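You operate a simulated robot arm through the tools that you are given. There is no shell and no other tool. Be economical: measure what you need, move in short steps, check, and stop when the job is done.

The job below is to be done with a simulated robot arm. You get a single attempt, and the scene is never put back.

Task
Switch the heater switch on. Fetch the tin and set it on top of the black tape. Switch the red switch on the blue-top blower on. Put one of the long sockets from the toolbox on top of the silver bowl. Put the weight on the top of the workbench away on the weight row on the blue cabinet. Put the oil bottle from the top of the workbench on top of the blue coupling there. Put the 30 small blue bottle from the top of the workbench on the ledge of the blue-top blower and the 20 small blue bottle on the grey tray on the steel table. Open the grille on the green-top blower. Any order will do. Set down upright: long socket, weight, oil bottle, small blue bottle.

The check looks at the end state, three seconds after you hand in, the way a careful person would. Anything else that was tipped, shoved, dropped, spilled or broken makes it a failure.

Robot
A 7-joint arm with a two-finger parallel gripper on a trunk, on a base that drives. Base frame: it is fixed to the floor where the robot stands at the start and does not move with it; the origin is under the middle of the robot, x ahead of it, y to its left, z up. Lengths are in mm, angles in degrees, forces in N, time in s.
With the tool pointing down near the work surface it reaches from about 360 to 780 mm from the robot's upright axis, wherever it stands. Its first joint turns from -143.0 to 143.0 degrees. Places, roughly: black tape [2250, 3250, 1000]; coupling [-1000, 3000, 1000]; grey tray on the steel table (25x16 cm) [2300, 1880, 880]; grille on the green-top blower [-1300, -300, 500]; heater switch [700, 0, 500]; ledge of the blue-top blower (15x23 cm) [-1180, 1540, 520]; long socket [-1250, 250, 500]; oil bottle [-1250, 3250, 1000]; red switch on the blue-top blower [-900, 1400, 400]; silver bowl [-750, 4250, 1000]; small blue bottle [-750, 4000, 1000]; tin [1500, 1000, 750]; weight [-1250, 3250, 1000]; weight row on the blue cabinet (40x23 cm) [-1700, -1040, 500]. Payload 3 kg.
The TCP is the grasp point between the finger pads, 30 mm short of the fingertips. In the tool frame z runs along the fingers and y along their closing line. The gripper opens to 110 mm. The fingers are 20 mm wide and 10 mm thick; the gripper's body (48 by 112 mm) begins 55 mm behind the TCP.
Orientation is that of the tool frame in the base frame, as a unit quaternion [x, y, z, w]. With the fingers straight down and closing along the base's y, the tool's x points along the base's -x, its y along +y and its z along -z.

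Tools
- The arm moves only by the tool apply_moves. Its argument "motion" is a list that holds one entry, the list of rows, each a list of 7 numbers: the turn, a rotation vector about the tool's x, y, z in degrees, then the shift along the tool's x, y, z in mm, then the closure in counts, from 0 (fully open) to 255 (shut). In form: [[[ax, ay, az, tx, ty, tz, jaw], ...]]. A call has 1 to 8 rows; each row is the pose to reach, as a shift and turn from the pose commanded when the call began, along the tool's axes at that moment. A row lasts 0.2 s, in which the tool goes at most 50 mm and 8.6 degrees; a call with a longer step from one row to the next is refused whole, and so is a gripper value outside its range. Where a pose cannot be reached the arm comes as near as it can. A force on the tool above 40 N (or 10 N above the force at the start of the call, whichever is more), or a blocked arm, ends the call early, and 0.2 s more pass. Each finger travels about 153 mm/s and halts on what it meets, pressing with about 23 N; the grip force reading is that of the motor and also rises with nothing between the fingers. The clock runs only during rows and for 0.2 s after the last one: add rows that repeat a pose to give the fingers time. It gives the time, the measured TCP pose, the force on the tool (base axes), the opening and the grip force at its end, in the units of the frame above (readings bear some noise), with the torque about the TCP (base axes, N m) and any sound that the robot's microphone picked up.
- Cameras (640 x 400 px; columns grow to the right, rows downward): "scene" is now at [-358, 417.4, 935.3]; the picture's right is [-0.00, -0.17, 0.99], its down [-0.36, 0.92, 0.16] and it looks along [-0.93, -0.36, -0.06] (base axes); focal length 214 px, centre (320, 200). "wrist" rides on the gripper at [73, 17, -103] in the tool frame; the picture's right is [-0.23, 0.97, 0.00], its down [-0.76, -0.18, -0.62] and it looks along [-0.61, -0.14, 0.78] (tool axes); focal length 222 px, centre (320, 200). There is no depth. A picture from a camera that has moved, and an enlarged one, comes with that camera's place and axes in the base frame and with its lens.
- camera(camera): a new picture of that camera. No time passes.
- lift_body(by): slides the trunk up (or, below 0, down) by that many mm; the arm and the scene camera ride with it, the base frame stays. It gives what a move gives, with no picture.
- drive_base(legs): drives the robot by 1 to 6 legs, each [ahead, turn to the left] in mm and degrees, along the robot's own axes; the way and the turn of a leg run together, so that a leg with both is an arc; at most 1500 mm and 180 degrees a leg. The arm and the cameras ride along, it lands a little off, and it stops where it bumps. It gives what a move gives.
- turn_head(pan, tilt): turns the head with the scene camera to pan (to the left, within 80 degrees either way) and tilt (down, from -29 to 69), counted from straight ahead of the robot. It gives what a move gives.
- enlarge(camera, box): a new picture of the part [left, top, right, bottom] of that camera's present view, enlarged. No time passes.
- close_job(): hands the job in; it is judged then, once.

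Work in short steps. Places have to be worked out from the pictures, the camera data and where the tool is seen: move nearer, look again, correct. Check each grasp and each placing, and mend what went wrong. You have 217 turns and 210 pictures in all, those below and enlarged ones among them. Open the gripper and draw the arm clear of the work before you hand the job in, unless the task says otherwise; then end with one line.

The tools are called after ">>>" by a JSON object that holds its "method" and its "body". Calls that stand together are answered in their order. apply_moves: Moves the arm, as the interface text tells. Its arguments: {"type":"object","properties":{"motion":{"type":"array"}},"required":["motion"]} The other tools are called the same way: lift_body (by) slides the trunk up or down; drive_base (legs) drives the base; turn_head (pan, tilt) turns the head that bears the scene camera; camera (camera) takes a picture; enlarge (camera, box) takes an enlarged picture of a part of a camera's view; close_job () hands the job in.

At the start:

```text
clock: 0.0
ee_pos: [-369.1, 473.9, 814.7]
tool_rot: [-0.001, 1.0, 0.0, 0.0]
contact_force: [-0.4, -0.1, -0.7]
moment: [0.0, 0.0, 0.01]
width: 110.2
gripper_force: 0.0
trunk travel left (down, up): [-125.0, 365.0]
robot x, y, heading: [3.0, 14.5, -0.1]
head pan, tilt: [-80.2, 68.8]
```

scene: 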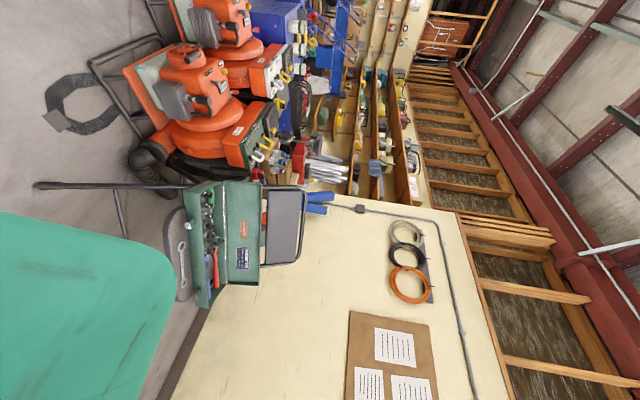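
wrist: 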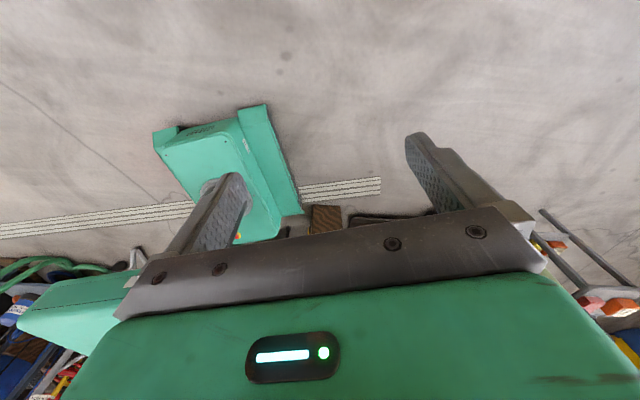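

I'll look around first: head straight ahead with moderate tilt.

>>> {"method": "turn_head", "body": {"pan": 0, "tilt": 20}}

>>> {"method": "camera", "body": {"camera": "scene"}}

```text
clock: 1.5
ee_pos: [-368.0, 473.2, 814.7]
tool_rot: [-0.001, 1.0, 0.0, 0.0]
contact_force: [-0.8, 0.7, -0.5]
moment: [-0.01, -0.01, -0.02]
width: 109.9
gripper_force: 0.0
trunk travel left (down, up): [-125.0, 365.0]
robot x, y, heading: [5.8, 16.1, 0.1]
head pan, tilt: [0.0, 20.0]
```

```text
207 pictures are left
camera scene: at [-290.5, 472.5, 852.2], right [0.0, -1.0, 0.0], down [-0.94, 0.0, 0.34], along [-0.34, 0.0, -0.94], focal length 214 px, centre (320, 200)
```

scene: 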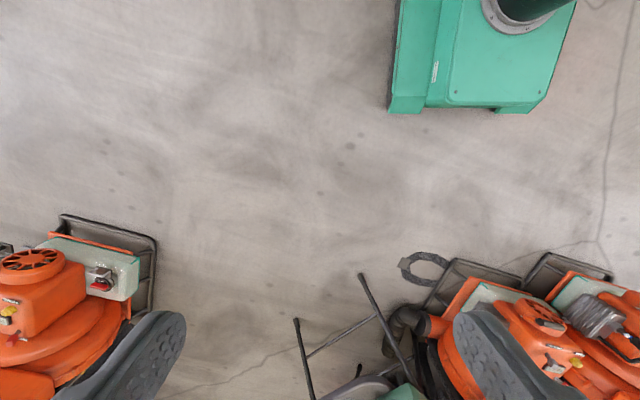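

The scene camera seems to ride near the hand. I take a look toward +x, then to the two sides.

>>> {"method": "turn_head", "body": {"pan": 0, "tilt": -29}}

>>> {"method": "camera", "body": {"camera": "scene"}}

>>> {"method": "turn_head", "body": {"pan": 80, "tilt": 0}}

>>> {"method": "camera", "body": {"camera": "scene"}}

```text
clock: 2.7
ee_pos: [-367.5, 473.4, 814.9]
tool_rot: [0.0, 1.0, 0.0, 0.0]
contact_force: [0.8, -1.2, 0.3]
moment: [-0.01, 0.0, -0.01]
width: 109.9
gripper_force: 0.1
trunk travel left (down, up): [-125.0, 365.0]
robot x, y, heading: [3.9, 17.9, -0.0]
head pan, tilt: [0.0, -28.6]
```

```text
206 pictures are left
camera scene: at [-218.2, 472.7, 878.3], right [0.0, -1.0, 0.0], down [-0.88, 0.0, -0.48], along [0.48, 0.0, -0.88], focal length 214 px, centre (320, 200)
```

scene: 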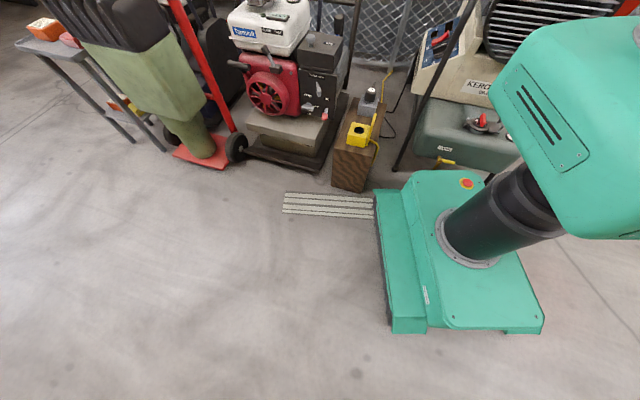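

```text
clock: 4.2
ee_pos: [-367.1, 472.8, 814.3]
tool_rot: [-0.001, 1.0, 0.0, 0.0]
contact_force: [0.6, 0.0, 0.2]
moment: [0.03, -0.02, -0.02]
width: 110.0
gripper_force: 0.1
trunk travel left (down, up): [-125.0, 365.0]
robot x, y, heading: [7.0, 12.5, -0.1]
head pan, tilt: [80.0, 0.0]
```

```text
205 pictures are left
camera scene: at [-258.4, 561.3, 929.6], right [0.0, -0.17, -0.98], down [-1.0, 0.0, 0.0], along [0.0, 0.98, -0.17], focal length 214 px, centre (320, 200)
```

scene: 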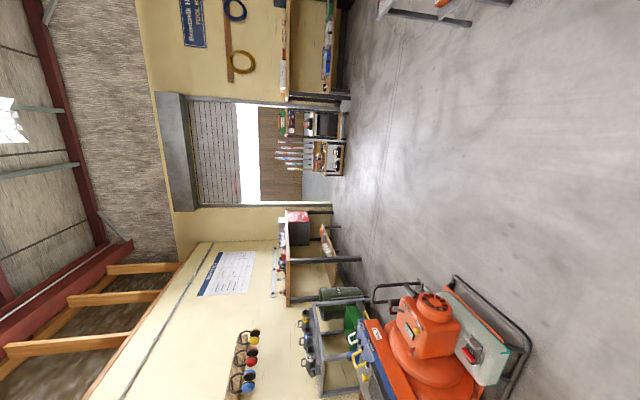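

The robot, a kerosene heater with a red rocker switch (near [700, 20, 460]) and the rest of the room are visible. I swing the arm round toward the front in steps, keeping the tool's orientation.

>>> {"method": "apply_moves", "body": {"motion": [[[0, 0, 0, -47, 0, 0, 0], [0, 0, 0, -94, 0, 0, 0], [0, 0, 0, -141, 0, 0, 0], [0, 0, 0, -188, 0, 0, 0], [0, 0, 0, -235, 0, 0, 0], [0, 0, 0, -282, 0, 0, 0], [0, 0, 0, -329, 0, 0, 0], [0, 0, 0, -376, 0, 0, 0]]]}}

>>> {"method": "apply_moves", "body": {"motion": [[[0, 0, 0, -45, -10, 0, 0], [0, 0, 0, -90, -22, 0, 0], [0, 0, 0, -135, -36, 0, 0], [0, 0, 0, -178, -54, 0, 0], [0, 0, 0, -220, -75, 0, 0], [0, 0, 0, -260, -100, 0, 0], [0, 0, 0, -298, -128, 0, 0], [0, 0, 0, -332, -160, 0, 0]]]}}

>>> {"method": "apply_moves", "body": {"motion": [[[0, 0, 0, -25, -40, 0, 0], [0, 0, 0, -48, -82, 0, 0], [0, 0, 0, -68, -125, 0, 0], [0, 0, 0, -84, -170, 0, 0], [0, 0, 0, -96, -215, 0, 0], [0, 0, 0, -104, -260, 0, 0], [0, 0, 0, -108, -305, 0, 0]]]}}

>>> {"method": "turn_head", "body": {"pan": 0, "tilt": -29}}

>>> {"method": "camera", "body": {"camera": "scene"}}

>>> {"method": "camera", "body": {"camera": "wrist"}}

```text
clock: 6.0
ee_pos: [7.6, 471.6, 815.2]
tool_rot: [-0.002, 1.0, 0.0, 0.001]
contact_force: [1.4, 0.0, -0.1]
moment: [0.0, -0.06, 0.01]
width: 109.9
gripper_force: 0.0
trunk travel left (down, up): [-125.0, 365.0]
robot x, y, heading: [2.0, 14.9, -0.1]
head pan, tilt: [80.0, 0.0]
```

```text
clock: 7.8
ee_pos: [341.2, 315.5, 813.6]
tool_rot: [-0.002, 1.0, -0.001, 0.0]
contact_force: [0.3, 0.2, 0.3]
moment: [0.0, -0.01, 0.0]
width: 109.9
gripper_force: 0.1
trunk travel left (down, up): [-125.0, 365.0]
robot x, y, heading: [2.5, 16.6, 0.0]
head pan, tilt: [80.0, 0.0]
```

```text
clock: 9.4
ee_pos: [449.5, 7.2, 814.9]
tool_rot: [-0.001, 1.0, -0.002, 0.001]
contact_force: [-0.4, 0.9, -0.3]
moment: [-0.02, 0.02, -0.01]
width: 109.8
gripper_force: 0.1
trunk travel left (down, up): [-125.0, 365.0]
robot x, y, heading: [2.9, 15.3, -0.1]
head pan, tilt: [80.0, 0.0]
```

```text
clock: 11.0
ee_pos: [450.2, 8.7, 814.7]
tool_rot: [-0.001, 1.0, 0.0, 0.0]
contact_force: [-0.1, -0.4, 0.7]
moment: [0.01, -0.01, 0.02]
width: 110.2
gripper_force: 0.0
trunk travel left (down, up): [-125.0, 365.0]
robot x, y, heading: [2.1, 13.3, 0.0]
head pan, tilt: [0.0, -28.6]
```

```text
204 pictures are left
camera scene: at [599.1, 7.9, 878.1], right [0.0, -1.0, 0.0], down [-0.88, 0.0, -0.48], along [0.48, 0.0, -0.88], focal length 214 px, centre (320, 200)
```

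scene: 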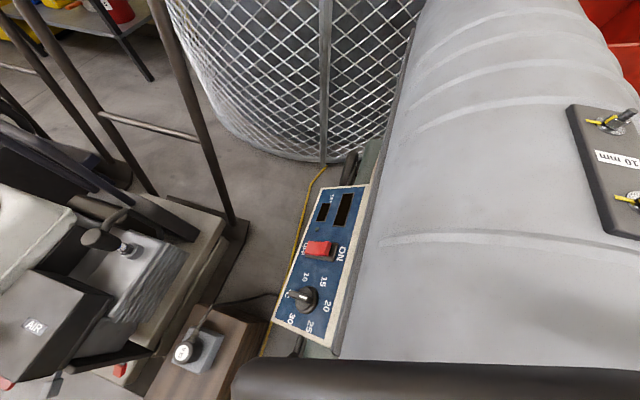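

```text
203 pictures are left
camera wrist: at [376.5, 25.1, 918.5], right [0.23, 0.97, 0.0], down [0.76, -0.18, 0.62], along [0.61, -0.14, -0.78], focal length 222 px, centre (320, 200)
```

wrist: 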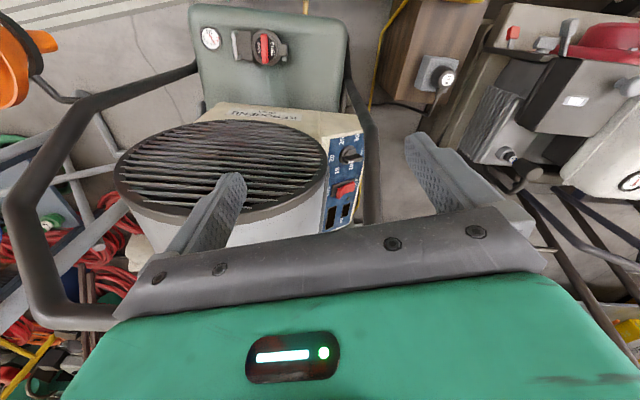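

The camera rides with the hand. The panel with the rocker is close below; I enlarge it.

>>> {"method": "enlarge", "body": {"camera": "scene", "box": [240, 160, 400, 370]}}

>>> {"method": "enlarge", "body": {"camera": "wrist", "box": [270, 90, 430, 250]}}

```text
1.90 times, centred on (320, 265) of scene
camera zoom: at [599.1, 7.9, 878.1], right [0.0, -1.0, 0.0], down [-0.88, 0.0, -0.48], along [0.48, 0.0, -0.88], focal length 408 px, centre (320, 76)
```

zoom: 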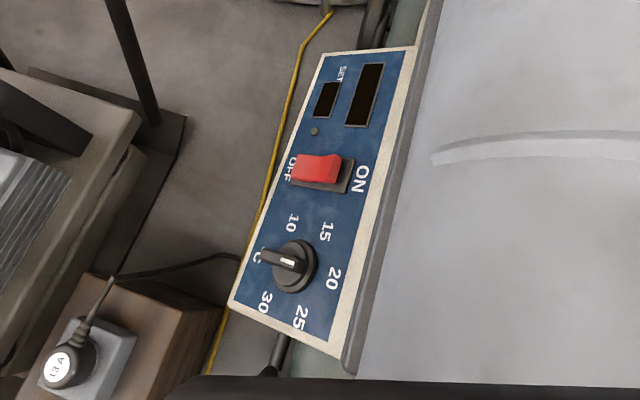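

```text
2.50 times, centred on (350, 170) of wrist
camera zoom: at [376.5, 25.1, 918.5], right [0.23, 0.97, 0.0], down [0.76, -0.18, 0.62], along [0.61, -0.14, -0.78], focal length 555 px, centre (245, 275)
```

zoom: 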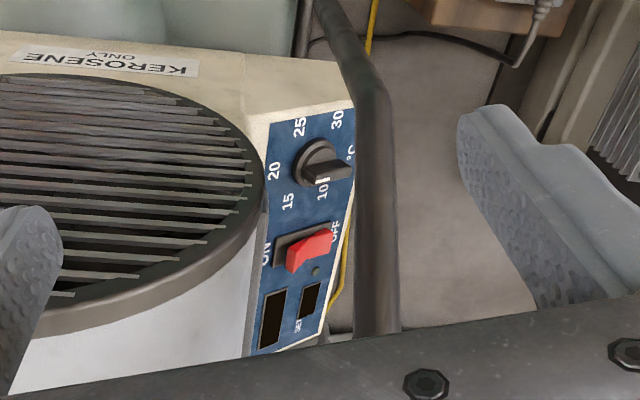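

Switch estimated at [718, 11, 460] with a handle crossbar about [565, ≤60, 710]. I move the hand left and forward to see the panel from its front.

>>> {"method": "apply_moves", "body": {"motion": [[[0, 0, 0, 0, 48, 0, 255], [0, 0, 0, 0, 96, 0, 255], [0, 0, 0, 0, 144, 0, 255], [0, 0, 0, 0, 192, 0, 255], [0, 0, 0, 0, 240, 0, 255], [0, 0, 0, -40, 245, 25, 255], [0, 0, 0, -80, 245, 50, 255], [0, 0, 0, -120, 245, 75, 255]]]}}

>>> {"method": "turn_head", "body": {"pan": -45, "tilt": 0}}

>>> {"method": "camera", "body": {"camera": "scene"}}

```text
clock: 12.8
ee_pos: [567.3, 256.6, 740.4]
tool_rot: [-0.001, 1.0, 0.0, 0.001]
contact_force: [-0.6, -0.1, 0.2]
moment: [-0.01, -0.05, 0.01]
width: 0.0
gripper_force: 22.7
trunk travel left (down, up): [-125.0, 365.0]
robot x, y, heading: [3.9, 17.2, -0.2]
head pan, tilt: [0.0, -28.6]
```

```text
clock: 13.9
ee_pos: [566.6, 255.4, 740.7]
tool_rot: [-0.001, 1.0, 0.0, 0.001]
contact_force: [-0.4, -1.1, -0.1]
moment: [0.01, -0.02, -0.03]
width: 0.1
gripper_force: 23.2
trunk travel left (down, up): [-125.0, 365.0]
robot x, y, heading: [3.5, 17.1, -0.0]
head pan, tilt: [-45.0, 0.0]
```

```text
200 pictures are left
camera scene: at [676.9, 192.7, 807.6], right [0.0, -0.71, 0.71], down [-1.0, 0.0, 0.0], along [0.0, -0.71, -0.71], focal length 214 px, centre (320, 200)
```

scene: 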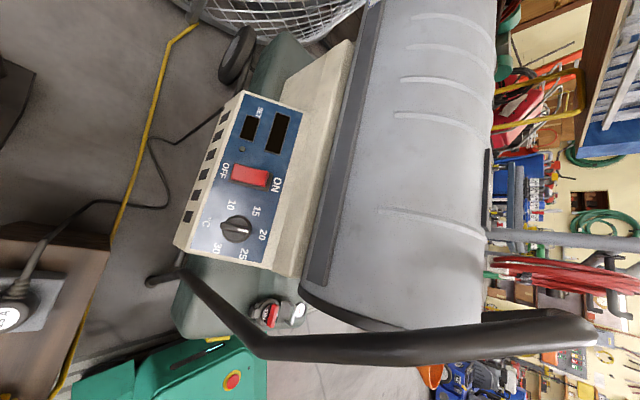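

>>> {"method": "enlarge", "body": {"camera": "scene", "box": [200, 140, 300, 220]}}

```text
5.00 times, centred on (250, 180) of scene
camera zoom: at [676.9, 192.7, 807.6], right [0.0, -0.71, 0.71], down [-1.0, 0.0, 0.0], along [0.0, -0.71, -0.71], focal length 1072 px, centre (670, 300)
```

zoom: 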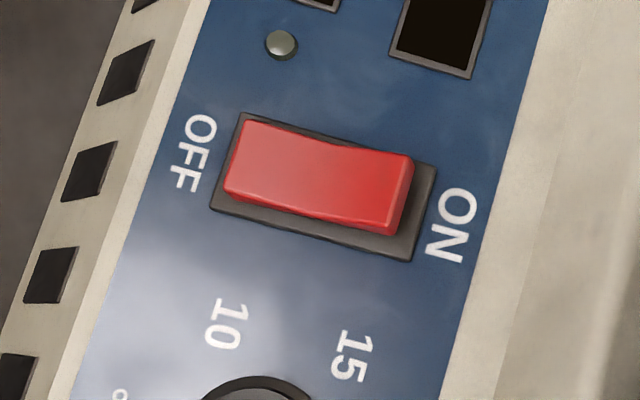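

Rocker: the ON end is raised at about [714, -8, 482]; panel slopes ~40°. I approach leaned over so the fingers come along the panel's normal.

>>> {"method": "apply_moves", "body": {"motion": [[[8, 0, 0, -49, 0, 0, 255], [16, 0, 0, -98, 0, 0, 255], [24, 0, 0, -147, 0, 0, 255], [32, 0, 0, -147, -40, 30, 255], [38, 0, 0, -147, -80, 60, 255], [38, 0, 0, -147, -120, 90, 255], [38, 0, 0, -147, -158, 122, 255], [38, 0, 0, -147, -185, 155, 255]]]}}

>>> {"method": "camera", "body": {"camera": "wrist"}}

>>> {"method": "camera", "body": {"camera": "scene"}}

```text
clock: 15.7
ee_pos: [717.8, 70.6, 589.0]
tool_rot: [-0.002, 0.945, -0.327, 0.0]
contact_force: [0.6, 0.5, 1.1]
moment: [-0.04, -0.03, 0.01]
width: 0.1
gripper_force: 23.0
trunk travel left (down, up): [-125.0, 365.0]
robot x, y, heading: [-1.8, 16.5, 0.1]
head pan, tilt: [-45.0, 0.0]
```

```text
198 pictures are left
camera wrist: at [644.4, 147.2, 659.4], right [0.23, 0.77, -0.6], down [0.76, 0.25, 0.6], along [0.61, -0.59, -0.53], focal length 222 px, centre (320, 200)
```

wrist: 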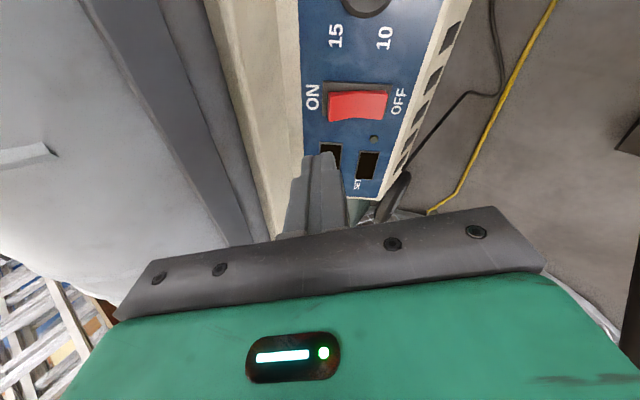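

```text
197 pictures are left
camera scene: at [827.2, 60.7, 679.9], right [0.0, -0.12, 0.99], down [-1.0, 0.0, 0.0], along [0.0, -0.99, -0.12], focal length 214 px, centre (320, 200)
```

scene: 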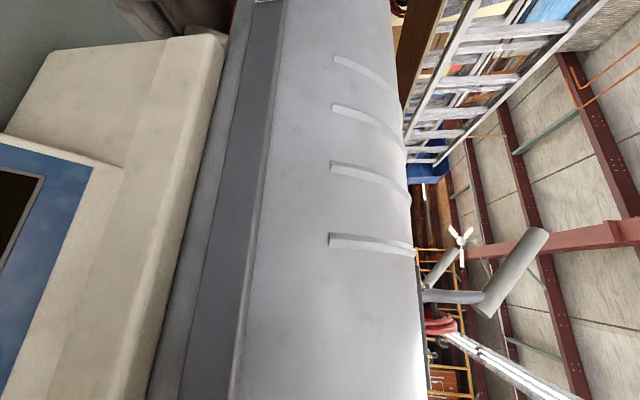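

Refined ON end ≈ [714, -10, 470]. Advance along the tool axis with small corrections and press.

>>> {"method": "apply_moves", "body": {"motion": [[[0, 0, 0, 4, 17, 45, 255], [0, 0, 0, 4, 17, 85, 255], [0, 0, 0, 4, 17, 103, 255], [0, 0, 0, 4, 17, 109, 255], [0, 0, 0, 4, 17, 114, 255], [0, 0, 0, 4, 17, 118, 255], [0, 0, 0, 4, 17, 121, 255]]]}}

>>> {"method": "camera", "body": {"camera": "wrist"}}

```text
clock: 16.8
ee_pos: [712.5, 18.1, 494.3]
tool_rot: [-0.002, 0.945, -0.327, 0.002]
contact_force: [-11.5, 3.1, 17.6]
moment: [-0.09, 0.45, -0.13]
width: 0.0
gripper_force: 23.2
trunk travel left (down, up): [-125.0, 365.0]
robot x, y, heading: [7.2, 16.3, -0.2]
head pan, tilt: [-45.0, 0.0]
stopped in row 5: the force on the tool passed its limit at 47 N (the readings are from after the stop); the commanded pose is now the measured one
```

```text
196 pictures are left
camera wrist: at [640.3, 95.0, 565.2], right [0.23, 0.77, -0.6], down [0.76, 0.25, 0.6], along [0.61, -0.59, -0.53], focal length 222 px, centre (320, 200)
```

wrist: 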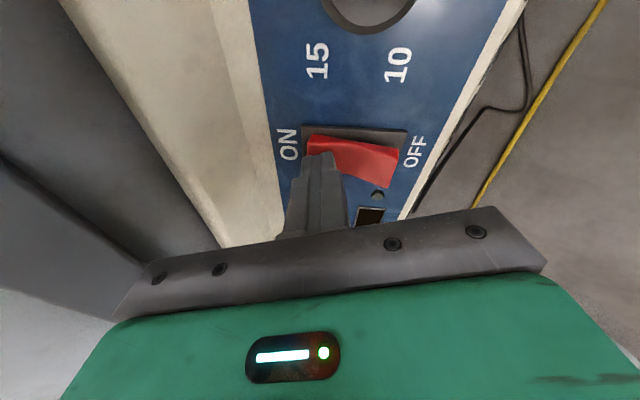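

The rocker seems to have flipped. I back off and look.

>>> {"method": "apply_moves", "body": {"motion": [[[0, 0, 0, 0, 0, -40, 255], [0, 0, 0, 0, 0, -85, 255]]]}}

>>> {"method": "enlarge", "body": {"camera": "wrist", "box": [270, 50, 430, 150]}}

```text
clock: 17.4
ee_pos: [710.4, 72.3, 562.1]
tool_rot: [-0.002, 0.945, -0.326, 0.003]
contact_force: [-0.1, -1.6, -0.1]
moment: [0.04, 0.0, 0.01]
width: 0.1
gripper_force: 23.3
trunk travel left (down, up): [-125.0, 365.0]
robot x, y, heading: [2.5, 16.6, -0.1]
head pan, tilt: [-45.0, 0.0]
```

```text
4.00 times, centred on (350, 100) of wrist
camera zoom: at [637.1, 148.2, 632.2], right [0.22, 0.77, -0.6], down [0.76, 0.25, 0.6], along [0.61, -0.59, -0.53], focal length 888 px, centre (200, 600)
```

zoom: 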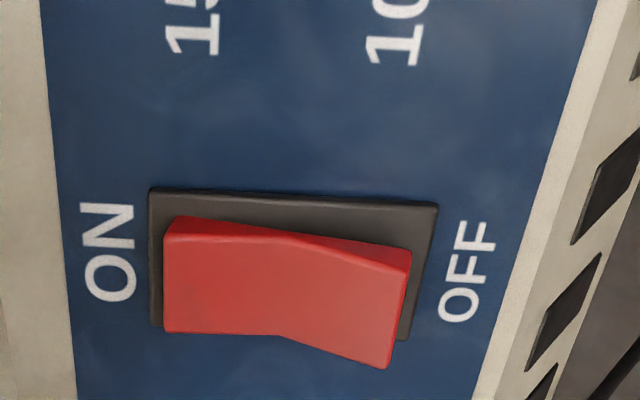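

Heater is ON. I withdraw along the tool axis and straighten up, then pull the arm back.

>>> {"method": "apply_moves", "body": {"motion": [[[0, 0, 0, 0, 0, -45, 255], [0, 0, 0, 0, 0, -90, 255], [-6, 0, 0, 0, 0, -135, 255], [-14, 0, 0, 0, 0, -180, 255], [-22, 0, 0, 0, 0, -220, 255], [-30, 0, 0, 35, 0, -240, 255], [-38, 0, 0, 80, 0, -240, 255], [-38, 0, 0, 125, 0, -240, 255]]]}}

>>> {"method": "apply_moves", "body": {"motion": [[[0, 0, 0, 45, 0, -20, 0], [0, 0, 0, 90, 0, -40, 0], [0, 0, 0, 110, -45, -60, 0], [0, 0, 0, 120, -90, -70, 0], [0, 0, 0, 130, -135, -70, 0], [0, 0, 0, 130, -180, -70, 0]]]}}

>>> {"method": "turn_head", "body": {"pan": 60, "tilt": -29}}

>>> {"method": "camera", "body": {"camera": "scene"}}

```text
clock: 19.2
ee_pos: [584.4, 215.0, 747.5]
tool_rot: [-0.002, 1.0, -0.001, 0.0]
contact_force: [-0.2, -0.2, -0.3]
moment: [0.01, 0.04, -0.02]
width: 0.1
gripper_force: 23.3
trunk travel left (down, up): [-125.0, 365.0]
robot x, y, heading: [1.9, 15.9, -0.1]
head pan, tilt: [-45.0, 0.0]
```

```text
refused: row 3 steps farther than a row can; nothing moved
```

```text
clock: 21.0
ee_pos: [586.5, 216.0, 747.9]
tool_rot: [-0.003, 1.0, 0.0, 0.001]
contact_force: [-0.1, 0.8, -0.4]
moment: [0.0, -0.01, 0.01]
width: 0.0
gripper_force: 23.5
trunk travel left (down, up): [-125.0, 365.0]
robot x, y, heading: [2.5, 12.1, -0.1]
head pan, tilt: [60.0, -28.6]
```

```text
194 pictures are left
camera scene: at [735.9, 273.9, 845.5], right [0.0, -0.5, -0.87], down [-0.88, 0.41, -0.24], along [0.48, 0.76, -0.44], focal length 214 px, centre (320, 200)
```

scene: 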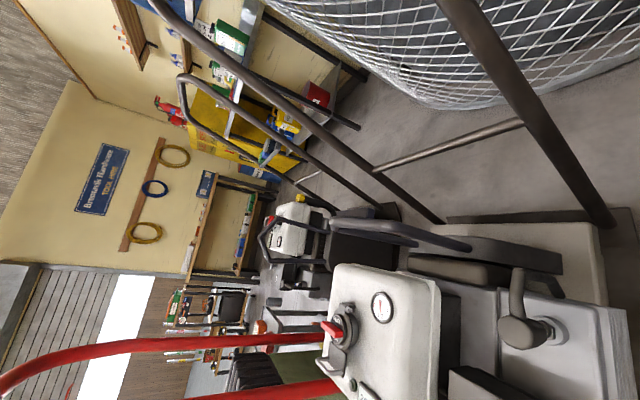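

I retract the arm with a 45° forward pitch for a level view, keeping clear of the handle bar.

>>> {"method": "apply_moves", "body": {"motion": [[[0, -6, 0, 20, -25, -10, 0], [0, -12, 0, 40, -50, -20, 0], [0, -18, 0, 60, -75, -30, 0], [0, -24, 0, 80, -100, -45, 0], [0, -30, 0, 100, -125, -60, 0], [0, -36, 0, 120, -150, -75, 0], [0, -42, 0, 136, -175, -90, 0], [0, -48, 0, 136, -200, -105, 0]]]}}

>>> {"method": "drive_base", "body": {"legs": [[-200, 0], [0, 90], [900, 0]]}}

>>> {"method": "turn_head", "body": {"pan": -50, "tilt": -15}}

>>> {"method": "camera", "body": {"camera": "scene"}}

>>> {"method": "turn_head", "body": {"pan": 20, "tilt": -15}}

>>> {"method": "camera", "body": {"camera": "scene"}}

```text
clock: 22.8
ee_pos: [522.6, 17.0, 896.9]
tool_rot: [-0.002, 0.914, 0.001, 0.406]
contact_force: [0.4, 0.4, -0.1]
moment: [-0.01, 0.01, 0.0]
width: 110.0
gripper_force: 0.2
out of reach, approached as far as the arm can: row 6, 7, 8
trunk travel left (down, up): [-125.0, 365.0]
robot x, y, heading: [2.3, 11.3, -0.2]
head pan, tilt: [60.0, -28.6]
```

```text
clock: 27.7
ee_pos: [-106.6, 529.3, 896.5]
tool_rot: [-0.589, 0.699, 0.262, 0.311]
contact_force: [0.9, -0.2, -0.1]
moment: [0.02, 0.02, 0.0]
width: 109.9
gripper_force: 0.0
trunk travel left (down, up): [-125.0, 365.0]
robot x, y, heading: [-152.0, 8.7, 80.2]
head pan, tilt: [60.0, -28.6]
stopped in leg 2: the robot was blocked; the commanded pose is now the measured one
```

```text
clock: 29.6
ee_pos: [-105.9, 529.7, 897.0]
tool_rot: [-0.589, 0.699, 0.261, 0.31]
contact_force: [0.7, 0.9, -0.6]
moment: [-0.01, 0.0, -0.01]
width: 109.9
gripper_force: 0.1
trunk travel left (down, up): [-125.0, 365.0]
robot x, y, heading: [-148.3, 5.0, 80.0]
head pan, tilt: [-50.0, -15.0]
```

```text
193 pictures are left
camera scene: at [-40.4, 548.7, 1048.1], right [0.54, -0.67, 0.51], down [0.11, -0.55, -0.83], along [0.84, 0.5, -0.22], focal length 214 px, centre (320, 200)
```

scene: 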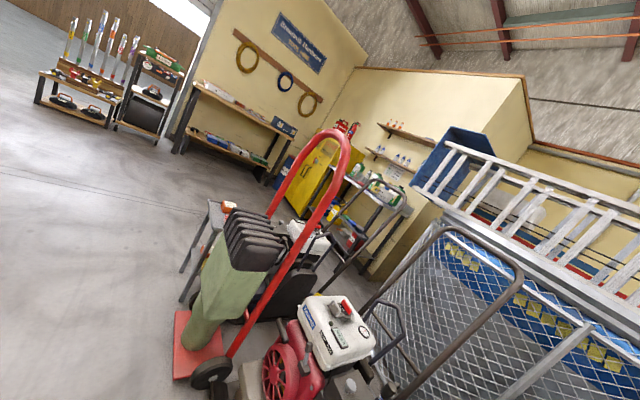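

```text
clock: 31.0
ee_pos: [-105.7, 530.0, 896.2]
tool_rot: [-0.589, 0.699, 0.261, 0.31]
contact_force: [-0.3, 0.4, -1.1]
moment: [-0.01, -0.02, -0.02]
width: 109.9
gripper_force: 0.1
trunk travel left (down, up): [-125.0, 365.0]
robot x, y, heading: [-152.1, 5.8, 80.1]
head pan, tilt: [20.0, -15.0]
```

```text
192 pictures are left
camera scene: at [-125.2, 581.3, 1032.1], right [0.97, 0.09, -0.23], down [-0.17, -0.44, -0.88], along [-0.18, 0.89, -0.42], focal length 214 px, centre (320, 200)
```

scene: 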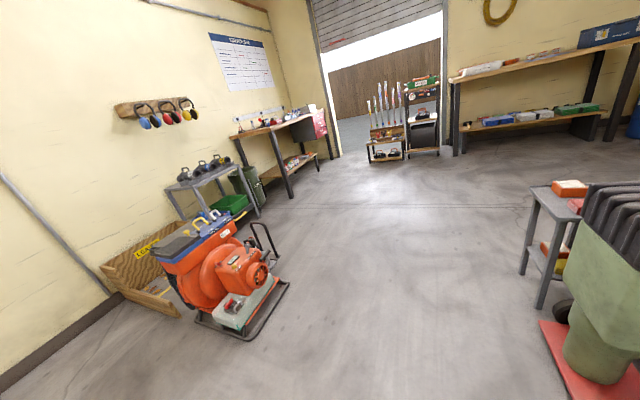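

Turn got blocked at 80°. I look down/back around the base to see what it met.

>>> {"method": "turn_head", "body": {"pan": 0, "tilt": 69}}

>>> {"method": "camera", "body": {"camera": "scene"}}

>>> {"method": "turn_head", "body": {"pan": -70, "tilt": 35}}

>>> {"method": "camera", "body": {"camera": "scene"}}

```text
clock: 32.6
ee_pos: [-106.8, 529.1, 896.9]
tool_rot: [-0.589, 0.699, 0.262, 0.31]
contact_force: [-0.1, -0.1, -0.3]
moment: [0.04, 0.02, 0.0]
width: 110.0
gripper_force: 0.0
trunk travel left (down, up): [-125.0, 365.0]
robot x, y, heading: [-149.1, 6.3, 80.1]
head pan, tilt: [0.0, 68.8]
```

```text
191 pictures are left
camera scene: at [-114.6, 481.6, 954.6], right [0.99, -0.17, 0.0], down [-0.16, -0.92, 0.35], along [-0.06, -0.35, -0.94], focal length 214 px, centre (320, 200)
```

scene: 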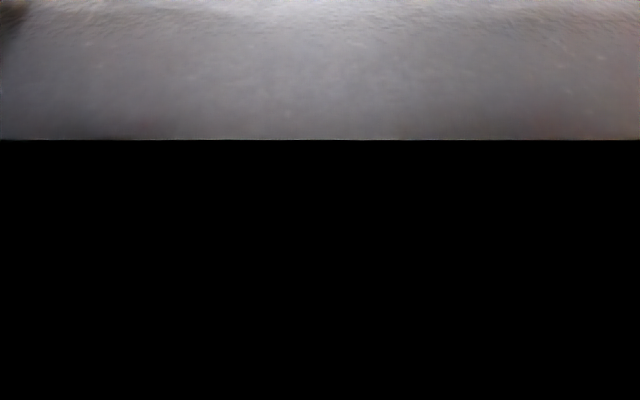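

```text
clock: 34.0
ee_pos: [-106.4, 529.2, 896.7]
tool_rot: [-0.588, 0.699, 0.261, 0.311]
contact_force: [-0.1, 0.1, 0.3]
moment: [0.02, 0.03, -0.02]
width: 110.1
gripper_force: 0.1
trunk travel left (down, up): [-125.0, 365.0]
robot x, y, heading: [-151.3, 4.7, 80.3]
head pan, tilt: [-70.0, 35.0]
```

```text
190 pictures are left
camera scene: at [-31.3, 477.4, 1004.2], right [0.22, -0.75, 0.63], down [-0.65, -0.59, -0.48], along [0.73, -0.3, -0.61], focal length 214 px, centre (320, 200)
```

scene: 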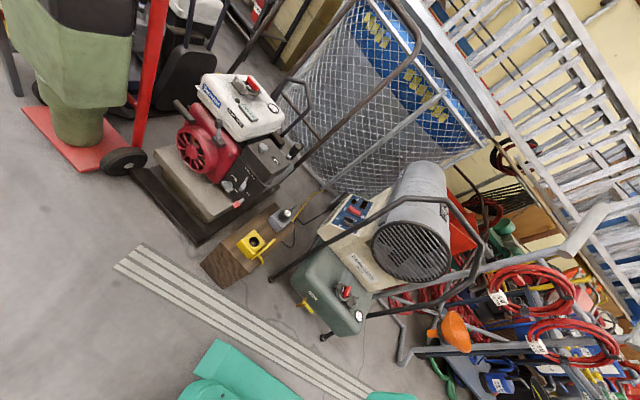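

>>> {"method": "turn_head", "body": {"pan": 75, "tilt": 40}}

>>> {"method": "camera", "body": {"camera": "scene"}}

```text
clock: 36.3
ee_pos: [-107.2, 529.6, 897.2]
tool_rot: [-0.588, 0.699, 0.262, 0.311]
contact_force: [0.5, 0.0, -0.9]
moment: [0.0, 0.02, 0.01]
width: 110.0
gripper_force: 0.1
trunk travel left (down, up): [-125.0, 365.0]
robot x, y, heading: [-152.2, 6.8, 80.1]
head pan, tilt: [75.0, 40.0]
```

```text
189 pictures are left
camera scene: at [-195.6, 494.6, 1004.1], right [0.38, 0.66, -0.65], down [0.5, -0.73, -0.46], along [-0.78, -0.15, -0.61], focal length 214 px, centre (320, 200)
```

scene: 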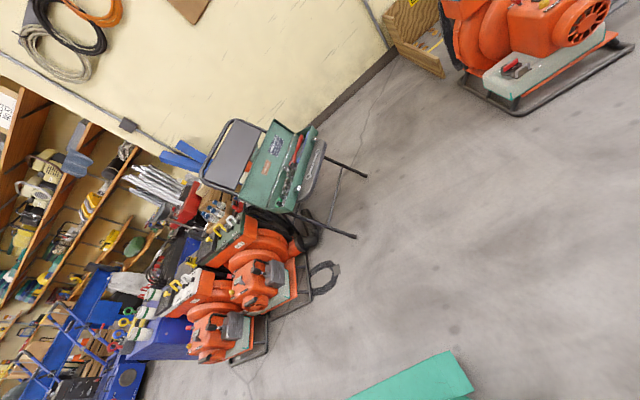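

Nothing seen touching from here; I drive ahead a little and then face +y.

>>> {"method": "drive_base", "body": {"legs": [[300, 0], [0, 10]]}}

>>> {"method": "turn_head", "body": {"pan": -75, "tilt": 40}}

>>> {"method": "camera", "body": {"camera": "scene"}}

```text
clock: 39.0
ee_pos: [-147.5, 828.0, 897.0]
tool_rot: [0.647, -0.645, -0.288, -0.287]
contact_force: [0.4, 0.9, -0.4]
moment: [0.01, 0.03, 0.02]
width: 110.2
gripper_force: 0.1
trunk travel left (down, up): [-125.0, 365.0]
robot x, y, heading: [-94.4, 305.2, 90.2]
head pan, tilt: [75.0, 40.0]
```

```text
clock: 41.4
ee_pos: [-146.9, 827.6, 896.2]
tool_rot: [0.648, -0.644, -0.288, -0.286]
contact_force: [0.8, -0.1, -0.8]
moment: [0.0, 0.01, 0.01]
width: 109.8
gripper_force: 0.0
trunk travel left (down, up): [-125.0, 365.0]
robot x, y, heading: [-94.6, 307.3, 90.1]
head pan, tilt: [-75.0, 40.0]
```

```text
188 pictures are left
camera scene: at [-65.9, 778.6, 1004.6], right [0.26, -0.72, 0.65], down [-0.62, -0.64, -0.46], along [0.74, -0.28, -0.61], focal length 214 px, centre (320, 200)
```

scene: 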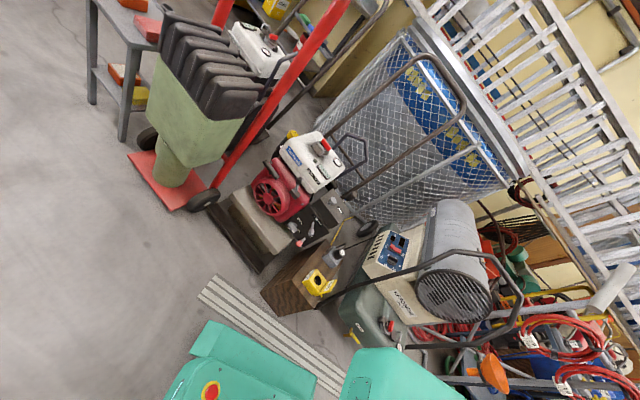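

Clear. I drive to about (900, 1950) facing +x to look for the tin and steel table.

>>> {"method": "drive_base", "body": {"legs": [[1650, 0], [0, -90], [900, 0]]}}

>>> {"method": "turn_head", "body": {"pan": 0, "tilt": -20}}

>>> {"method": "camera", "body": {"camera": "scene"}}

>>> {"method": "turn_head", "body": {"pan": -60, "tilt": 0}}

>>> {"method": "camera", "body": {"camera": "scene"}}

```text
refused: 1650 is not a number from -1500 to 1500
```

```text
clock: 42.8
ee_pos: [-148.1, 827.8, 897.2]
tool_rot: [0.648, -0.645, -0.287, -0.287]
contact_force: [-0.2, 0.7, 0.8]
moment: [-0.01, 0.01, 0.01]
width: 109.9
gripper_force: 0.0
trunk travel left (down, up): [-125.0, 365.0]
robot x, y, heading: [-96.6, 306.2, 90.3]
head pan, tilt: [0.0, -20.0]
```

```text
187 pictures are left
camera scene: at [-148.5, 880.6, 1037.4], right [1.0, 0.0, 0.0], down [0.0, -0.38, -0.93], along [0.0, 0.93, -0.38], focal length 214 px, centre (320, 200)
```

scene: 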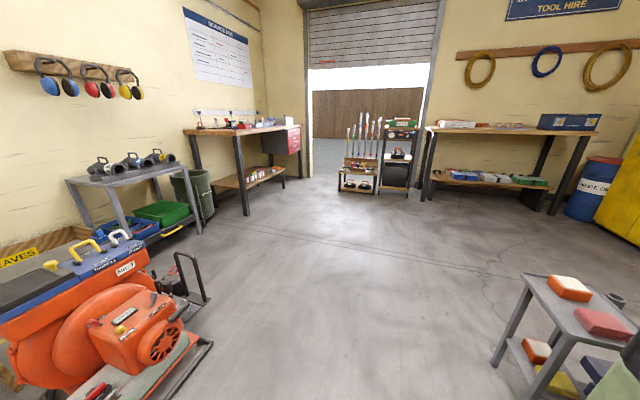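

```text
clock: 44.1
ee_pos: [-147.9, 828.5, 897.8]
tool_rot: [0.647, -0.645, -0.287, -0.287]
contact_force: [-0.9, -0.1, 0.1]
moment: [-0.01, -0.01, -0.02]
width: 110.2
gripper_force: 0.1
trunk travel left (down, up): [-125.0, 365.0]
robot x, y, heading: [-91.2, 306.8, 90.4]
head pan, tilt: [-60.0, 0.0]
```

```text
186 pictures are left
camera scene: at [-70.4, 838.4, 1036.5], right [0.5, -0.64, 0.58], down [0.0, -0.67, -0.74], along [0.86, 0.38, -0.34], focal length 214 px, centre (320, 200)
```

scene: 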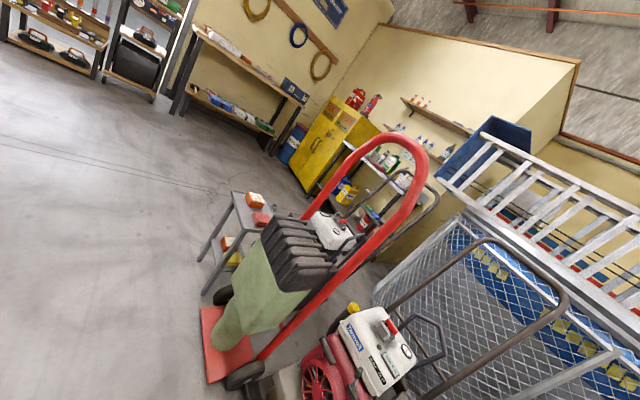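

Floor is clear; resend with legal legs.

>>> {"method": "drive_base", "body": {"legs": [[1500, 0], [150, 0], [0, -90], [900, 0]]}}

>>> {"method": "turn_head", "body": {"pan": 0, "tilt": -20}}

>>> {"method": "camera", "body": {"camera": "scene"}}

>>> {"method": "turn_head", "body": {"pan": -60, "tilt": 0}}

>>> {"method": "camera", "body": {"camera": "scene"}}

```text
clock: 56.0
ee_pos: [393.6, 2024.9, 899.8]
tool_rot: [-0.049, 0.912, 0.023, 0.406]
contact_force: [-0.8, -0.5, 0.5]
moment: [-0.03, 0.04, -0.03]
width: 110.1
gripper_force: 0.1
trunk travel left (down, up): [-125.0, 365.0]
robot x, y, heading: [-123.8, 1961.1, 5.5]
head pan, tilt: [-60.0, 0.0]
stopped in leg 3: the robot was blocked; the commanded pose is now the measured one
```

```text
clock: 57.3
ee_pos: [393.9, 2025.6, 898.1]
tool_rot: [-0.049, 0.912, 0.023, 0.406]
contact_force: [-0.9, 1.0, 0.1]
moment: [-0.01, 0.05, 0.0]
width: 109.6
gripper_force: 0.1
trunk travel left (down, up): [-125.0, 365.0]
robot x, y, heading: [-127.4, 1962.3, 5.5]
head pan, tilt: [0.0, -20.0]
```

```text
185 pictures are left
camera scene: at [445.9, 2029.6, 1038.5], right [0.11, -0.99, 0.0], down [-0.37, -0.04, -0.93], along [0.92, 0.1, -0.38], focal length 214 px, centre (320, 200)
```

scene: 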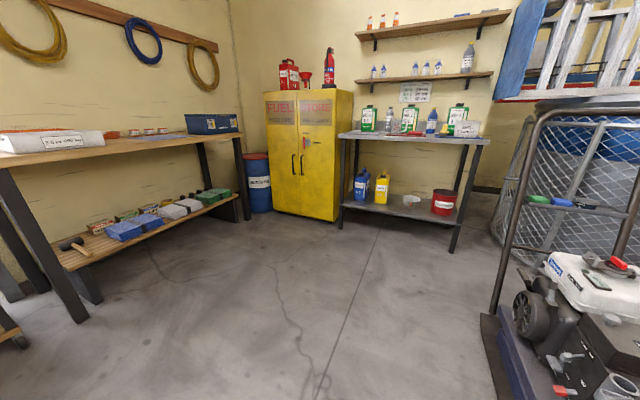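

```text
clock: 58.6
ee_pos: [393.2, 2024.9, 897.6]
tool_rot: [-0.049, 0.912, 0.023, 0.406]
contact_force: [-0.1, -0.1, 1.4]
moment: [-0.01, -0.03, -0.04]
width: 110.0
gripper_force: 0.0
trunk travel left (down, up): [-125.0, 365.0]
robot x, y, heading: [-129.9, 1960.3, 5.6]
head pan, tilt: [-60.0, 0.0]
```

```text
184 pictures are left
camera scene: at [412.0, 1947.6, 1037.3], right [-0.58, -0.57, 0.58], down [-0.67, -0.07, -0.74], along [0.46, -0.82, -0.34], focal length 214 px, centre (320, 200)
```

scene: 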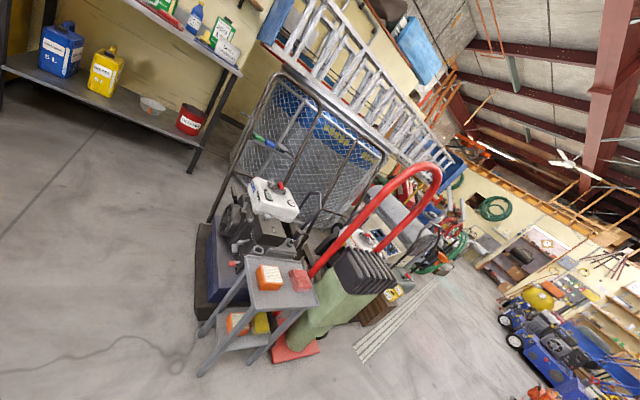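

The 90° turn again stopped short (harmless it seems). I enlarge the area where the tin should be and the steel table.

>>> {"method": "turn_head", "body": {"pan": -20, "tilt": -15}}

>>> {"method": "enlarge", "body": {"camera": "scene", "box": [100, 60, 420, 260]}}

>>> {"method": "enlarge", "body": {"camera": "scene", "box": [320, 130, 640, 330]}}

```text
clock: 59.7
ee_pos: [393.7, 2024.6, 899.4]
tool_rot: [-0.049, 0.913, 0.024, 0.405]
contact_force: [0.4, 0.6, 0.2]
moment: [-0.01, 0.02, 0.01]
width: 109.8
gripper_force: 0.0
trunk travel left (down, up): [-125.0, 365.0]
robot x, y, heading: [-129.7, 1963.4, 5.4]
head pan, tilt: [-20.0, -15.0]
```

```text
2.00 times, centred on (260, 160) of scene
camera zoom: at [444.0, 2001.7, 1033.6], right [-0.15, -0.96, 0.23], down [-0.45, -0.14, -0.88], along [0.88, -0.24, -0.42], focal length 429 px, centre (440, 280)
```

zoom: 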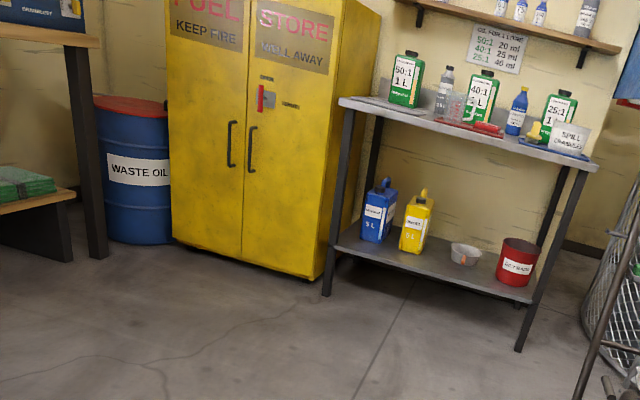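

```text
2.00 times, centred on (480, 230) of scene
camera zoom: at [444.0, 2001.7, 1033.6], right [-0.15, -0.96, 0.23], down [-0.45, -0.14, -0.88], along [0.88, -0.24, -0.42], focal length 429 px, centre (0, 140)
```

zoom: 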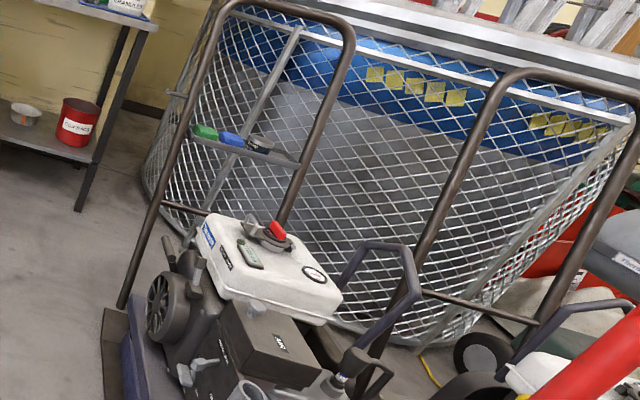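

The tin is perhaps one of the small objects on the trolley's handle tray (~[1300-1500, 1100, 700]). I drive nearer and face it.

>>> {"method": "drive_base", "body": {"legs": [[1050, 0], [0, -60]]}}

>>> {"method": "turn_head", "body": {"pan": 0, "tilt": -5}}

>>> {"method": "camera", "body": {"camera": "scene"}}

```text
clock: 67.7
ee_pos: [1232.5, 1682.4, 898.5]
tool_rot: [0.394, 0.824, -0.174, 0.368]
contact_force: [0.7, -0.5, 0.5]
moment: [0.02, 0.0, 0.01]
width: 110.1
gripper_force: 0.1
trunk travel left (down, up): [-125.0, 365.0]
robot x, y, heading: [925.0, 2106.8, -51.9]
head pan, tilt: [-20.0, -15.0]
```

```text
clock: 68.6
ee_pos: [1232.6, 1682.0, 899.1]
tool_rot: [0.394, 0.824, -0.174, 0.367]
contact_force: [0.3, -0.3, 0.7]
moment: [-0.01, -0.01, -0.01]
width: 109.8
gripper_force: 0.1
trunk travel left (down, up): [-125.0, 365.0]
robot x, y, heading: [926.1, 2106.9, -51.8]
head pan, tilt: [0.0, -5.0]
```

```text
181 pictures are left
camera scene: at [1262.3, 1644.3, 1015.4], right [-0.78, -0.63, 0.0], down [-0.38, 0.47, -0.8], along [0.5, -0.62, -0.6], focal length 214 px, centre (320, 200)
```

scene: 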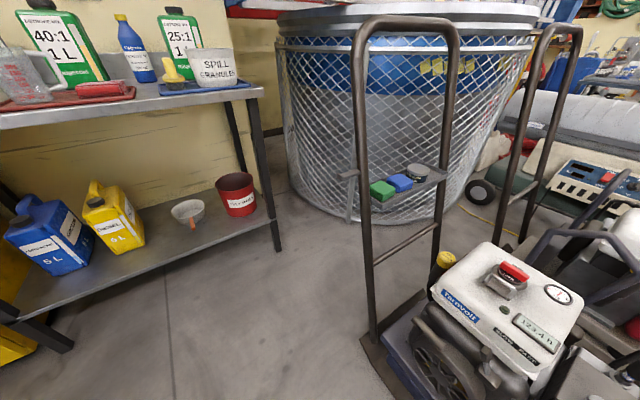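

>>> {"method": "enlarge", "body": {"camera": "scene", "box": [330, 140, 470, 240]}}

>>> {"method": "turn_head", "body": {"pan": 60, "tilt": -10}}

>>> {"method": "camera", "body": {"camera": "scene"}}

```text
4.00 times, centred on (400, 190) of scene
camera zoom: at [1262.3, 1644.3, 1015.4], right [-0.78, -0.63, 0.0], down [-0.38, 0.47, -0.8], along [0.5, -0.62, -0.6], focal length 858 px, centre (0, 240)
```

zoom: 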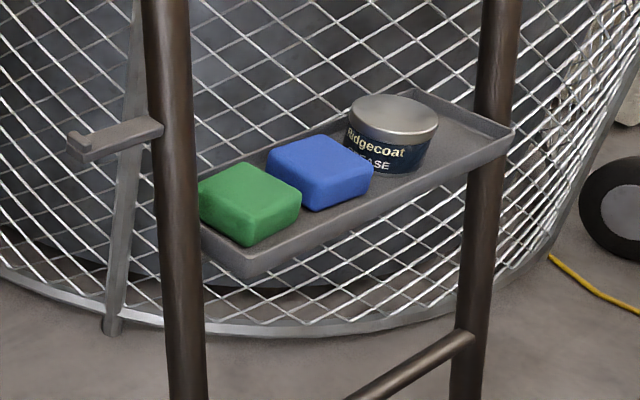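

```text
clock: 69.9
ee_pos: [1233.0, 1681.7, 898.9]
tool_rot: [0.394, 0.824, -0.174, 0.367]
contact_force: [0.2, -0.4, -0.2]
moment: [0.03, 0.02, 0.01]
width: 110.1
gripper_force: 0.1
trunk travel left (down, up): [-125.0, 365.0]
robot x, y, heading: [925.4, 2105.7, -51.8]
head pan, tilt: [60.0, -10.0]
```

```text
179 pictures are left
camera scene: at [1300.8, 1712.2, 1051.3], right [0.01, -0.81, -0.58], down [-0.26, 0.56, -0.79], along [0.97, 0.16, -0.2], focal length 214 px, centre (320, 200)
```

scene: 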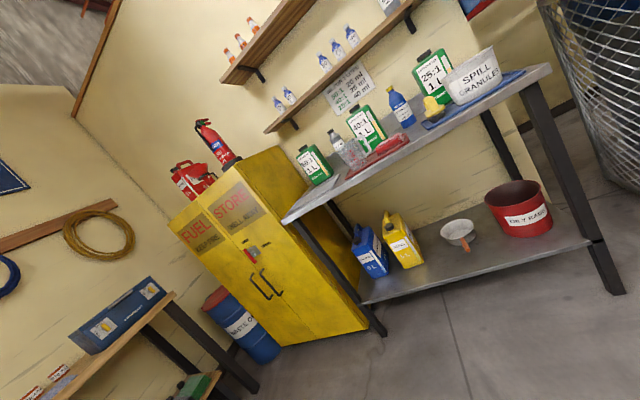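

The tin ("Bridgecoat Grease") sits on a tray between the posts of a leaning trolley handle. I need a more exact layout: nearer and higher view.

>>> {"method": "drive_base", "body": {"legs": [[200, 0]]}}

>>> {"method": "lift_body", "body": {"by": 200}}

>>> {"method": "turn_head", "body": {"pan": -5, "tilt": 10}}

>>> {"method": "camera", "body": {"camera": "scene"}}

```text
clock: 71.5
ee_pos: [1357.6, 1522.2, 899.2]
tool_rot: [0.394, 0.824, -0.175, 0.368]
contact_force: [0.6, -0.4, 0.3]
moment: [-0.03, 0.0, 0.0]
width: 110.0
gripper_force: 0.1
trunk travel left (down, up): [-125.0, 365.0]
robot x, y, heading: [1051.9, 1944.8, -51.5]
head pan, tilt: [60.0, -10.0]
```

```text
clock: 73.7
ee_pos: [1358.9, 1522.9, 1100.6]
tool_rot: [0.395, 0.824, -0.175, 0.367]
contact_force: [0.1, 0.4, 0.0]
moment: [0.0, -0.02, -0.02]
width: 109.9
gripper_force: 0.1
trunk travel left (down, up): [-325.0, 165.0]
robot x, y, heading: [1050.5, 1946.1, -51.5]
head pan, tilt: [60.0, -10.0]
```

```text
clock: 75.0
ee_pos: [1359.3, 1521.7, 1099.9]
tool_rot: [0.394, 0.824, -0.174, 0.367]
contact_force: [0.7, -0.3, -0.7]
moment: [0.03, 0.04, -0.01]
width: 110.0
gripper_force: 0.0
trunk travel left (down, up): [-325.0, 165.0]
robot x, y, heading: [1054.0, 1948.0, -51.7]
head pan, tilt: [-5.0, 10.0]
```

```text
178 pictures are left
camera scene: at [1374.6, 1489.0, 1194.9], right [-0.82, -0.58, 0.06], down [-0.48, 0.62, -0.62], along [0.32, -0.53, -0.79], focal length 214 px, centre (320, 200)
```

scene: 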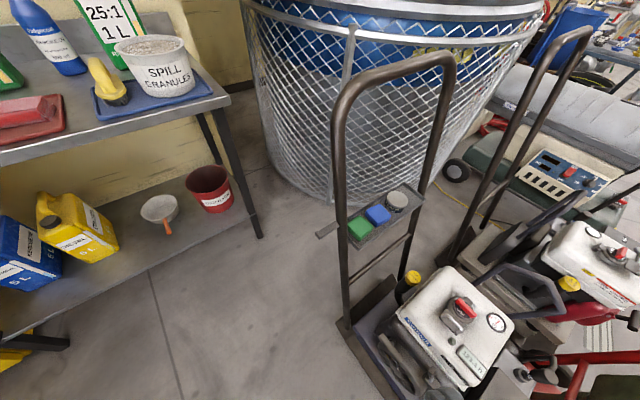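

>>> {"method": "enlarge", "body": {"camera": "scene", "box": [290, 30, 490, 330]}}

>>> {"method": "enlarge", "body": {"camera": "scene", "box": [310, 160, 438, 260]}}

```text
1.33 times, centred on (390, 180) of scene
camera zoom: at [1374.6, 1489.0, 1194.9], right [-0.82, -0.58, 0.06], down [-0.48, 0.62, -0.62], along [0.32, -0.53, -0.79], focal length 286 px, centre (227, 227)
```

zoom: 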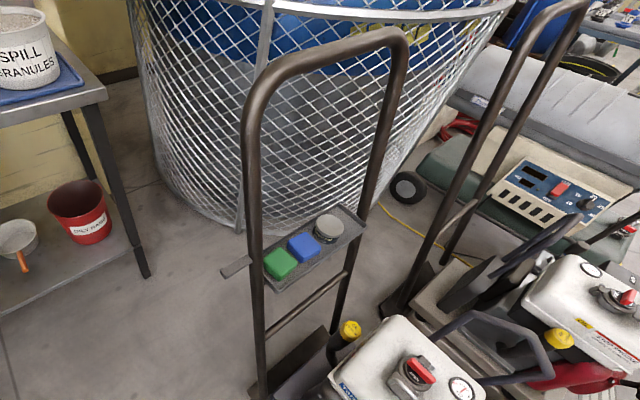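

```text
4.00 times, centred on (374, 210) of scene
camera zoom: at [1374.6, 1489.0, 1194.9], right [-0.82, -0.58, 0.06], down [-0.48, 0.62, -0.62], along [0.32, -0.53, -0.79], focal length 858 px, centre (104, 160)
```

zoom: 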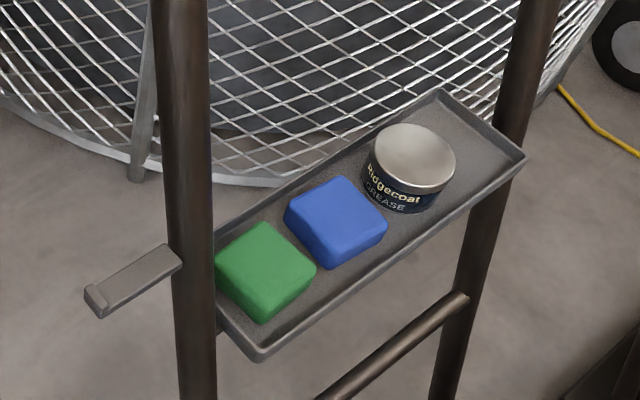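

The tin is at ≈[1391, 997, 682], tray long axis ≈(-0.30,-0.95), width ~89; handle leans to +x with crossbar at z≈1000. I'll approach from the north, raised for clearance.

>>> {"method": "lift_body", "body": {"by": 100}}

>>> {"method": "drive_base", "body": {"legs": [[384, -15], [0, -10]]}}

>>> {"method": "turn_head", "body": {"pan": 0, "tilt": 40}}

>>> {"method": "camera", "body": {"camera": "scene"}}

```text
clock: 76.3
ee_pos: [1359.3, 1522.3, 1200.3]
tool_rot: [0.394, 0.824, -0.174, 0.368]
contact_force: [0.6, -0.2, -0.3]
moment: [0.03, 0.0, 0.0]
width: 110.2
gripper_force: 0.0
trunk travel left (down, up): [-425.0, 65.0]
robot x, y, heading: [1053.1, 1947.9, -51.6]
head pan, tilt: [-5.0, 10.0]
```

```text
clock: 78.4
ee_pos: [1428.7, 1211.0, 1200.2]
tool_rot: [0.482, 0.776, -0.215, 0.346]
contact_force: [-0.3, -0.6, -0.9]
moment: [-0.03, 0.03, -0.04]
width: 110.0
gripper_force: 0.1
trunk travel left (down, up): [-425.0, 65.0]
robot x, y, heading: [1224.9, 1695.4, -65.3]
head pan, tilt: [-5.0, 10.0]
stopped in leg 1: the robot was blocked; the commanded pose is now the measured one
```

```text
clock: 79.3
ee_pos: [1429.1, 1210.9, 1200.8]
tool_rot: [0.483, 0.776, -0.214, 0.346]
contact_force: [0.5, -0.3, -0.6]
moment: [0.0, 0.0, 0.0]
width: 110.2
gripper_force: 0.0
trunk travel left (down, up): [-425.0, 65.0]
robot x, y, heading: [1225.8, 1695.7, -65.3]
head pan, tilt: [0.0, 40.0]
```

```text
175 pictures are left
camera scene: at [1426.5, 1212.6, 1264.6], right [-0.9, -0.44, 0.0], down [-0.44, 0.89, -0.14], along [0.06, -0.12, -0.99], focal length 214 px, centre (320, 200)
```

scene: 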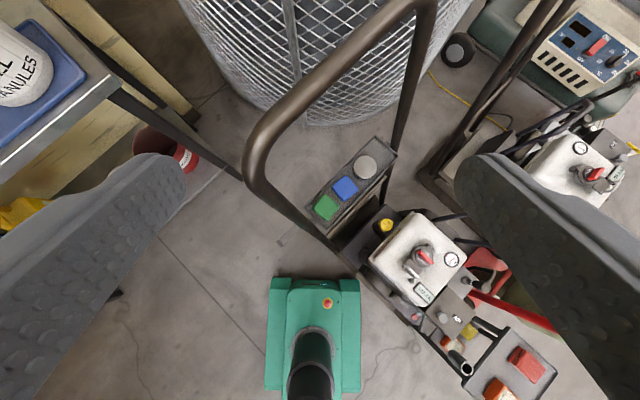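

Base stopped near the trolley foot, tin is within 710 mm. I straighten the tool to vertical above the tin at z≈1150.

>>> {"method": "apply_moves", "body": {"motion": [[[0, 7, 0, -11, -18, 23, 0], [0, 14, 0, -22, -36, 46, 0], [0, 21, 0, -34, -55, 70, 0], [0, 28, 0, -46, -74, 94, 0], [0, 35, 0, -58, -93, 118, 0], [0, 42, 0, -69, -111, 141, 0], [0, 48, 0, -80, -129, 163, 0]]]}}

>>> {"method": "camera", "body": {"camera": "wrist"}}

```text
clock: 81.0
ee_pos: [1390.5, 998.6, 1150.9]
tool_rot: [0.528, 0.849, 0.001, 0.0]
contact_force: [-0.3, 0.1, 0.5]
moment: [-0.05, 0.0, 0.03]
width: 110.0
gripper_force: 0.0
trunk travel left (down, up): [-425.0, 65.0]
robot x, y, heading: [1226.9, 1693.2, -65.2]
head pan, tilt: [0.0, 40.0]
```

```text
174 pictures are left
camera wrist: at [1372.9, 1071.0, 1253.5], right [0.97, 0.23, 0.0], down [0.18, -0.76, 0.62], along [0.14, -0.6, -0.78], focal length 222 px, centre (320, 200)
```

wrist: 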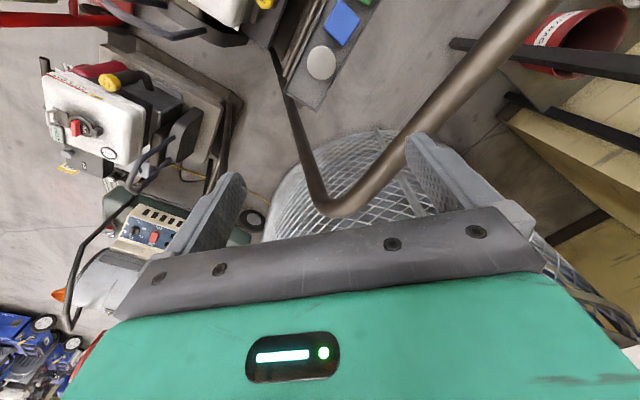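

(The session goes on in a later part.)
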